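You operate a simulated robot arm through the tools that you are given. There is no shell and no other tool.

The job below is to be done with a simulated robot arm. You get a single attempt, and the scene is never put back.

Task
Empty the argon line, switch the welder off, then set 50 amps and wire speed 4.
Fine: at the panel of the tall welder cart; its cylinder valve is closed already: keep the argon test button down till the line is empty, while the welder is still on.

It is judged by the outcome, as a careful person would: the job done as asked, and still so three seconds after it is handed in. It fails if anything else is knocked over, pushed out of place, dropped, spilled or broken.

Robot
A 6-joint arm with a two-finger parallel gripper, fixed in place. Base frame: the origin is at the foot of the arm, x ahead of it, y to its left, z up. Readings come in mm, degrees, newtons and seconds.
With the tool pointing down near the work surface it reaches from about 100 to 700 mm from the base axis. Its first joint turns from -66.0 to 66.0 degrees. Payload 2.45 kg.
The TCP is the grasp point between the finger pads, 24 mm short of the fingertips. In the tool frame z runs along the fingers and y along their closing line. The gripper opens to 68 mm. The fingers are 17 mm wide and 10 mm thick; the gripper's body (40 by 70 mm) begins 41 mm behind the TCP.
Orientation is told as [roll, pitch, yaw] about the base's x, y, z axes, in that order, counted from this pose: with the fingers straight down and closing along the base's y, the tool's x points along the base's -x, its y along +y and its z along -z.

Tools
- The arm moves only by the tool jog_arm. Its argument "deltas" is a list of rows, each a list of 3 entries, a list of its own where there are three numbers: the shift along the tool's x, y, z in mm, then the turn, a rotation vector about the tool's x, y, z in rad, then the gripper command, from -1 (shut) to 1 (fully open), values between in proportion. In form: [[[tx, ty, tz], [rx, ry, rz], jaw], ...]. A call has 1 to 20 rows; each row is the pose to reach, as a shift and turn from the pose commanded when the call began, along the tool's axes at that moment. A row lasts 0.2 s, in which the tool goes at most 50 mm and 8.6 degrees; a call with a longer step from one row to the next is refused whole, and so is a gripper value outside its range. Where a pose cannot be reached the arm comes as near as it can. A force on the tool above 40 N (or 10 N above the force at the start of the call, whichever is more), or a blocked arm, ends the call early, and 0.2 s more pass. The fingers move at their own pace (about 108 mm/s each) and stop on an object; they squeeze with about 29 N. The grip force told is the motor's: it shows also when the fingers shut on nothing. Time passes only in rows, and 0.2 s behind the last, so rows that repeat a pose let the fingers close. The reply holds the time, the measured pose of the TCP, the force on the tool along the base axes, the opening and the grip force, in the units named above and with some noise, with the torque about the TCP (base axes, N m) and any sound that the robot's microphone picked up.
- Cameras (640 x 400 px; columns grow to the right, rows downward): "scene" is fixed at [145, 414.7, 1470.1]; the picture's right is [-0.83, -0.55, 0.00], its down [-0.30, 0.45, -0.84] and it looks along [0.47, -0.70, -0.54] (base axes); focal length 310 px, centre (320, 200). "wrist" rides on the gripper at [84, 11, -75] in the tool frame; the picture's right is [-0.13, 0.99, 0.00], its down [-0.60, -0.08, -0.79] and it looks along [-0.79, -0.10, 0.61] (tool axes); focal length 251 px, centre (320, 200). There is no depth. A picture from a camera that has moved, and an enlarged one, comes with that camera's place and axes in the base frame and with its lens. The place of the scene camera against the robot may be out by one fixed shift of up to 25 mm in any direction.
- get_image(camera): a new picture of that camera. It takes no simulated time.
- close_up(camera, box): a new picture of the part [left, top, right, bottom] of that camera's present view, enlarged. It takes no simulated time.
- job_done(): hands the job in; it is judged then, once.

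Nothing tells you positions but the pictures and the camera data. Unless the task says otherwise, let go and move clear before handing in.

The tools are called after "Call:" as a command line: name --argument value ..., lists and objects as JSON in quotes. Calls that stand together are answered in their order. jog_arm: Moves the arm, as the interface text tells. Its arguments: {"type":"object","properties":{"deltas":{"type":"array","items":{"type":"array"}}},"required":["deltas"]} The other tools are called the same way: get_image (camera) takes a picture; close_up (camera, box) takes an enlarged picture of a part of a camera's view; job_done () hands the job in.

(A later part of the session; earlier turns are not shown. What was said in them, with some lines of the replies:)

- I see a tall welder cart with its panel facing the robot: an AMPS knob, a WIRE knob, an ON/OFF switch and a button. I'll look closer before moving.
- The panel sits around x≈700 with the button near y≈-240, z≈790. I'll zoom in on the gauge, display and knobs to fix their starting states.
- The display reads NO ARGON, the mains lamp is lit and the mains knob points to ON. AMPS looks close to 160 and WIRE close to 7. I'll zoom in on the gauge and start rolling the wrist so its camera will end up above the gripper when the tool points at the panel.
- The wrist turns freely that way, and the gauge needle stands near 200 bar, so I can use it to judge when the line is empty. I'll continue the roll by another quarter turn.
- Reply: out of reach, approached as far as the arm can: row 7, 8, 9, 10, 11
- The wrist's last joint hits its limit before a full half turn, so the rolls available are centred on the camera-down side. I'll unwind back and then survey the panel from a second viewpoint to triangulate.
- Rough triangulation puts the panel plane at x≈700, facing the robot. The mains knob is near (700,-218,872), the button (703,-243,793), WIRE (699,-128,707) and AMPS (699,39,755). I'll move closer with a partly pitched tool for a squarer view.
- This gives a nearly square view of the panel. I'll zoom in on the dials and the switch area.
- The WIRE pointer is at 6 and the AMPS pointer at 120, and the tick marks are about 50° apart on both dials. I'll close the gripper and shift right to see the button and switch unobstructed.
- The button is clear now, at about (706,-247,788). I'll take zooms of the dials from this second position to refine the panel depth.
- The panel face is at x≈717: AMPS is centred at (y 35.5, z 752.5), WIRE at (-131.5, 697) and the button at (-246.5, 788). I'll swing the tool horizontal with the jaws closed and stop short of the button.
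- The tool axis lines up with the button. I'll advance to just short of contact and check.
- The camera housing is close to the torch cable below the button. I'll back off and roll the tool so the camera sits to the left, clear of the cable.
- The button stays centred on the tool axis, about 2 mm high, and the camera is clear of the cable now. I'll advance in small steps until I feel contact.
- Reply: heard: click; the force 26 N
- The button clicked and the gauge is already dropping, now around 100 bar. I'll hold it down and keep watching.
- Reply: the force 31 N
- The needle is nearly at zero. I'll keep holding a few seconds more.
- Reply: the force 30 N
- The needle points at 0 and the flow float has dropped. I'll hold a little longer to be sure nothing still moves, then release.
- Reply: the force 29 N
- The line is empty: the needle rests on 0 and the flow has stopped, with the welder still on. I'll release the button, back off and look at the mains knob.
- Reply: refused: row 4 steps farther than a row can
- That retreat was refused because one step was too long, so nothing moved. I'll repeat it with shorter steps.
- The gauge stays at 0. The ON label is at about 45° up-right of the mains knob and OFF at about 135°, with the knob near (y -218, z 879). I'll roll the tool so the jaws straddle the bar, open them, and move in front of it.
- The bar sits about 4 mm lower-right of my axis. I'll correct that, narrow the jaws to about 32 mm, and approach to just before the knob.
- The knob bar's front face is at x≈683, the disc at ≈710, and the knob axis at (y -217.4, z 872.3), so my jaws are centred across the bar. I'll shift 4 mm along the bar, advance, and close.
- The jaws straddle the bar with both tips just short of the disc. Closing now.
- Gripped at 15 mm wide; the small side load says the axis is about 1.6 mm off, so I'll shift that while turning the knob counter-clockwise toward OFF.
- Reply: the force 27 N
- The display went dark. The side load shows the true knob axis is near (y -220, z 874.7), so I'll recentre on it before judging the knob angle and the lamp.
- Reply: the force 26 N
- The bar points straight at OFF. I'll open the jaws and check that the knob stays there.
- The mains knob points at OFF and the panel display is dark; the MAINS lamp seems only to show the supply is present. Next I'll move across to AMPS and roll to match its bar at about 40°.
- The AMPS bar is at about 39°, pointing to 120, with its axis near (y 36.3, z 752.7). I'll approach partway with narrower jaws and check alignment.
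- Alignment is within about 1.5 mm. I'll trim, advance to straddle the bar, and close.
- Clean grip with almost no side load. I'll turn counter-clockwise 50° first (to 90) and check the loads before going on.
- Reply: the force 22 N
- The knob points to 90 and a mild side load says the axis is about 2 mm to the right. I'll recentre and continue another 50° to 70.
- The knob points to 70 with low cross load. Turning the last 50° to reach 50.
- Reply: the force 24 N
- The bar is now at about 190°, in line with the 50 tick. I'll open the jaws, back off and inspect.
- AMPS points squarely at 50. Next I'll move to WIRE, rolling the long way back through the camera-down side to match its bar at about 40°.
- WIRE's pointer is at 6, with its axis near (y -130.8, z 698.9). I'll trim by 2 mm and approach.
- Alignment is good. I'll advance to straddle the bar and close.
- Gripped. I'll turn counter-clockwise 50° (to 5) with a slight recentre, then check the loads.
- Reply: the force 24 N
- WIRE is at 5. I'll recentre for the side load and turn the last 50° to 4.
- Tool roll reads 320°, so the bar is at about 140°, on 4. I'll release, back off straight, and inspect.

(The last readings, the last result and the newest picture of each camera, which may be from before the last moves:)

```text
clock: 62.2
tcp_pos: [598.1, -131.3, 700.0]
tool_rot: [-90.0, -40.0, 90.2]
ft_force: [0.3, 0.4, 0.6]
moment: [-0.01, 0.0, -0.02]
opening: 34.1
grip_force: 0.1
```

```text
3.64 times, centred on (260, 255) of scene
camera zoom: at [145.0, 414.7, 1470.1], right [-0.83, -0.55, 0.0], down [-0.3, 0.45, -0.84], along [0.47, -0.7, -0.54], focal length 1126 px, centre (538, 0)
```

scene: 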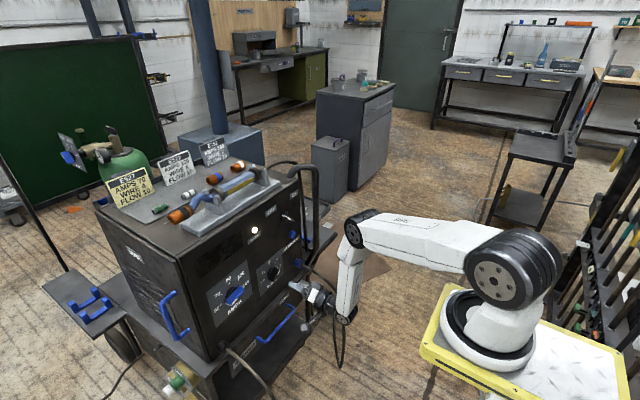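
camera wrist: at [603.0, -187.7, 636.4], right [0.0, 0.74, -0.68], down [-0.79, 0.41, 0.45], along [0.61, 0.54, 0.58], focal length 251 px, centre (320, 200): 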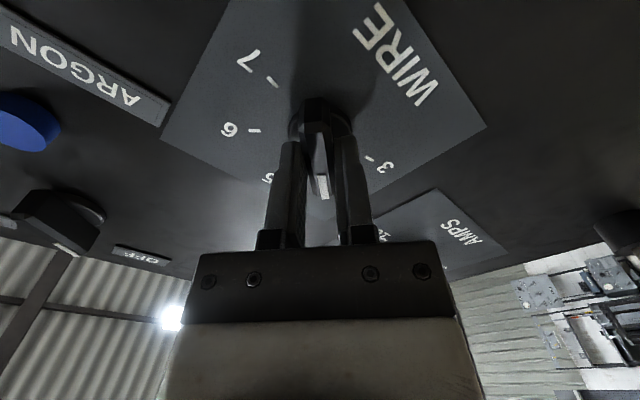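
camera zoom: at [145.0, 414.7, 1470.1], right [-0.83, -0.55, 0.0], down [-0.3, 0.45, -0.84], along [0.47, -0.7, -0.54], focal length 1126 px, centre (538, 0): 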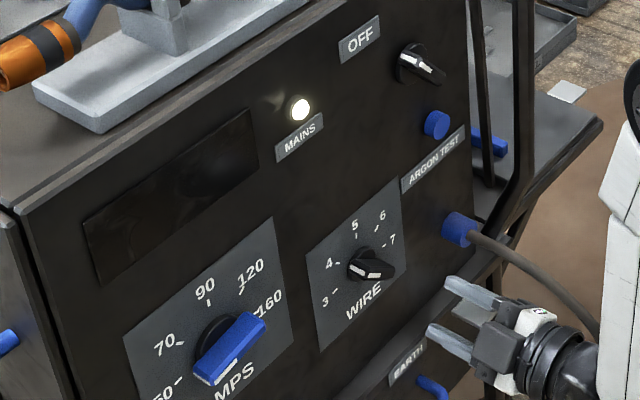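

WIRE now points at 4, AMPS at 50, and mains is OFF. I'll back well clear and do a final check of the panel, gauge and surroundings.

Call:
jog_arm --deltas '[[[0, 0, -35], [0, 0, 0], 0.0], [[0, 0, -70], [0, 0, 0], 0.0], [[0, 0, -105], [0, 0, 0], 0.0], [[0, 0, -130], [0, 0, 0], 0.0], [[0, 0, -130], [0, 0, 0], 0.0], [[0, 0, -130], [0, 0, 0], 0.0], [[0, 0, -130], [0, 0, 0], 0.0]]'

Call:
get_image --camera "wrist"

Call:
get_image --camera "scene"

Call:
close_up --camera "scene" --box '[94, 142, 108, 160]'

Call:
close_up --camera "scene" --box '[200, 190, 320, 320]'

```text
clock: 63.8
tcp_pos: [469.9, -132.3, 699.6]
tool_rot: [-89.9, -40.0, 90.1]
ft_force: [-0.4, 0.1, 0.4]
moment: [0.02, 0.0, 0.0]
opening: 33.8
grip_force: 0.1
```

```text
taken
camera wrist: at [393.8, -189.0, 636.5], right [0.0, 0.74, -0.68], down [-0.79, 0.41, 0.45], along [0.61, 0.54, 0.58], focal length 251 px, centre (320, 200)
```

wrist: 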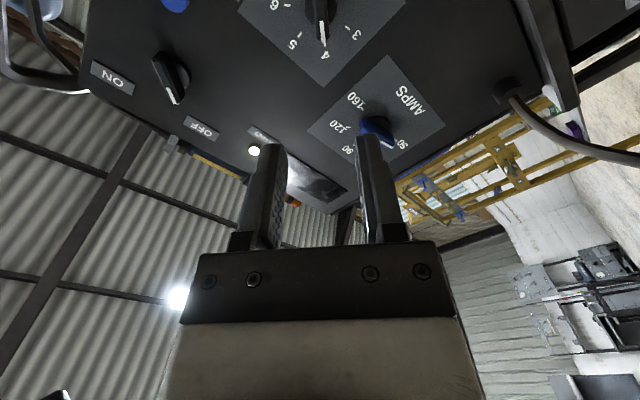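

```text
taken
```

scene: 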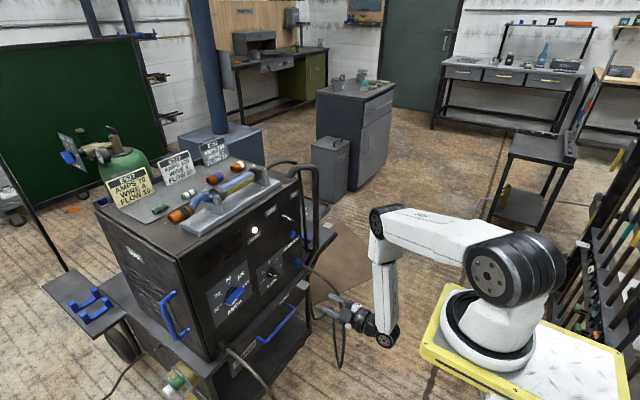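

```text
16.00 times, centred on (101, 151) of scene
camera zoom: at [145.0, 414.7, 1470.1], right [-0.83, -0.55, 0.0], down [-0.3, 0.45, -0.84], along [0.47, -0.7, -0.54], focal length 4952 px, centre (3824, 984)
```

zoom: 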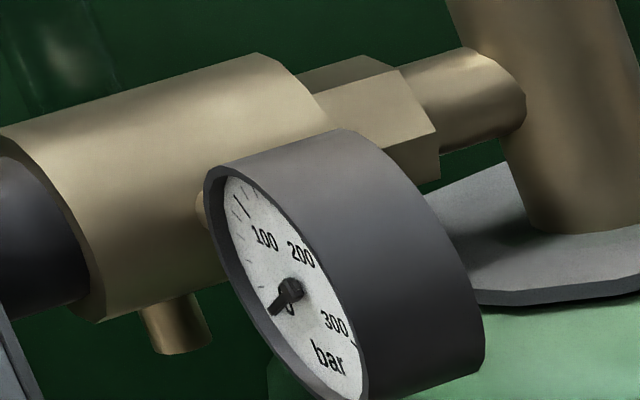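

```text
3.08 times, centred on (260, 255) of scene
camera zoom: at [145.0, 414.7, 1470.1], right [-0.83, -0.55, 0.0], down [-0.3, 0.45, -0.84], along [0.47, -0.7, -0.54], focal length 952 px, centre (505, 31)
```

zoom: 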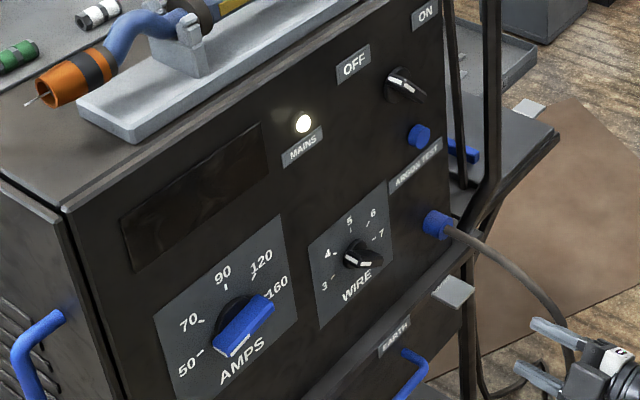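

Call:
close_up --camera "wrist" --box '[80, 30, 260, 170]'

Call:
close_up --camera "wrist" --box '[230, 0, 450, 170]'

```text
2.86 times, centred on (170, 100) of wrist
camera zoom: at [393.8, -189.0, 636.5], right [0.0, 0.74, -0.68], down [-0.79, 0.41, 0.45], along [0.61, 0.54, 0.58], focal length 718 px, centre (749, 486)
```

zoom: 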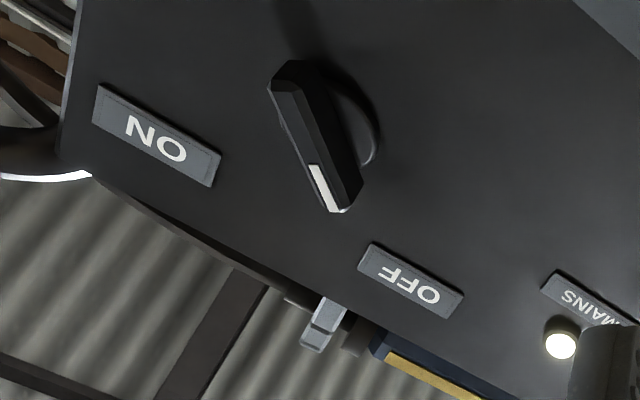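

```text
2.35 times, centred on (340, 85) of wrist
camera zoom: at [393.8, -189.0, 636.5], right [0.0, 0.74, -0.68], down [-0.79, 0.41, 0.45], along [0.61, 0.54, 0.58], focal length 592 px, centre (273, 471)
```

zoom: 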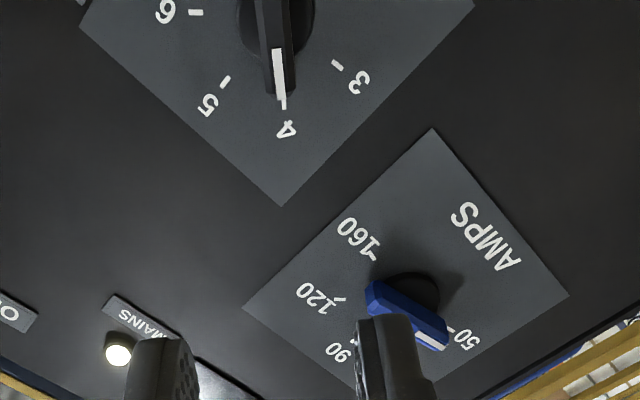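

Everything looks as asked. The argon gauge is on 0, the mains knob is at OFF with the display dark, AMPS points at 50, and WIRE is lined up with the 4 tick. Nothing else was disturbed and the gripper is clear, so I'm handing in.

Call:
job_done

```text
The job is handed in.
```

The argon line is empty, the welder is off, and the dials are set to 50 amps and wire speed 4. I've handed the job in.

- **Argon line:** I held the test button down with the welder still on until the gauge fell from about 200 bar to 0. It still read 0 at my last check.
- **Welder off:** The mains knob points at OFF and the panel display has gone dark. The MAINS lamp is still lit. I took it to show only that the cart has supply power, but I couldn't confirm that.
- **AMPS:** The knob was turned from 120 to 50.
- **WIRE:** The knob was turned from 6 to 4 and lines up with the 4 mark.

The gripper has let go and is well clear of the panel. I saw nothing else moved or knocked over.
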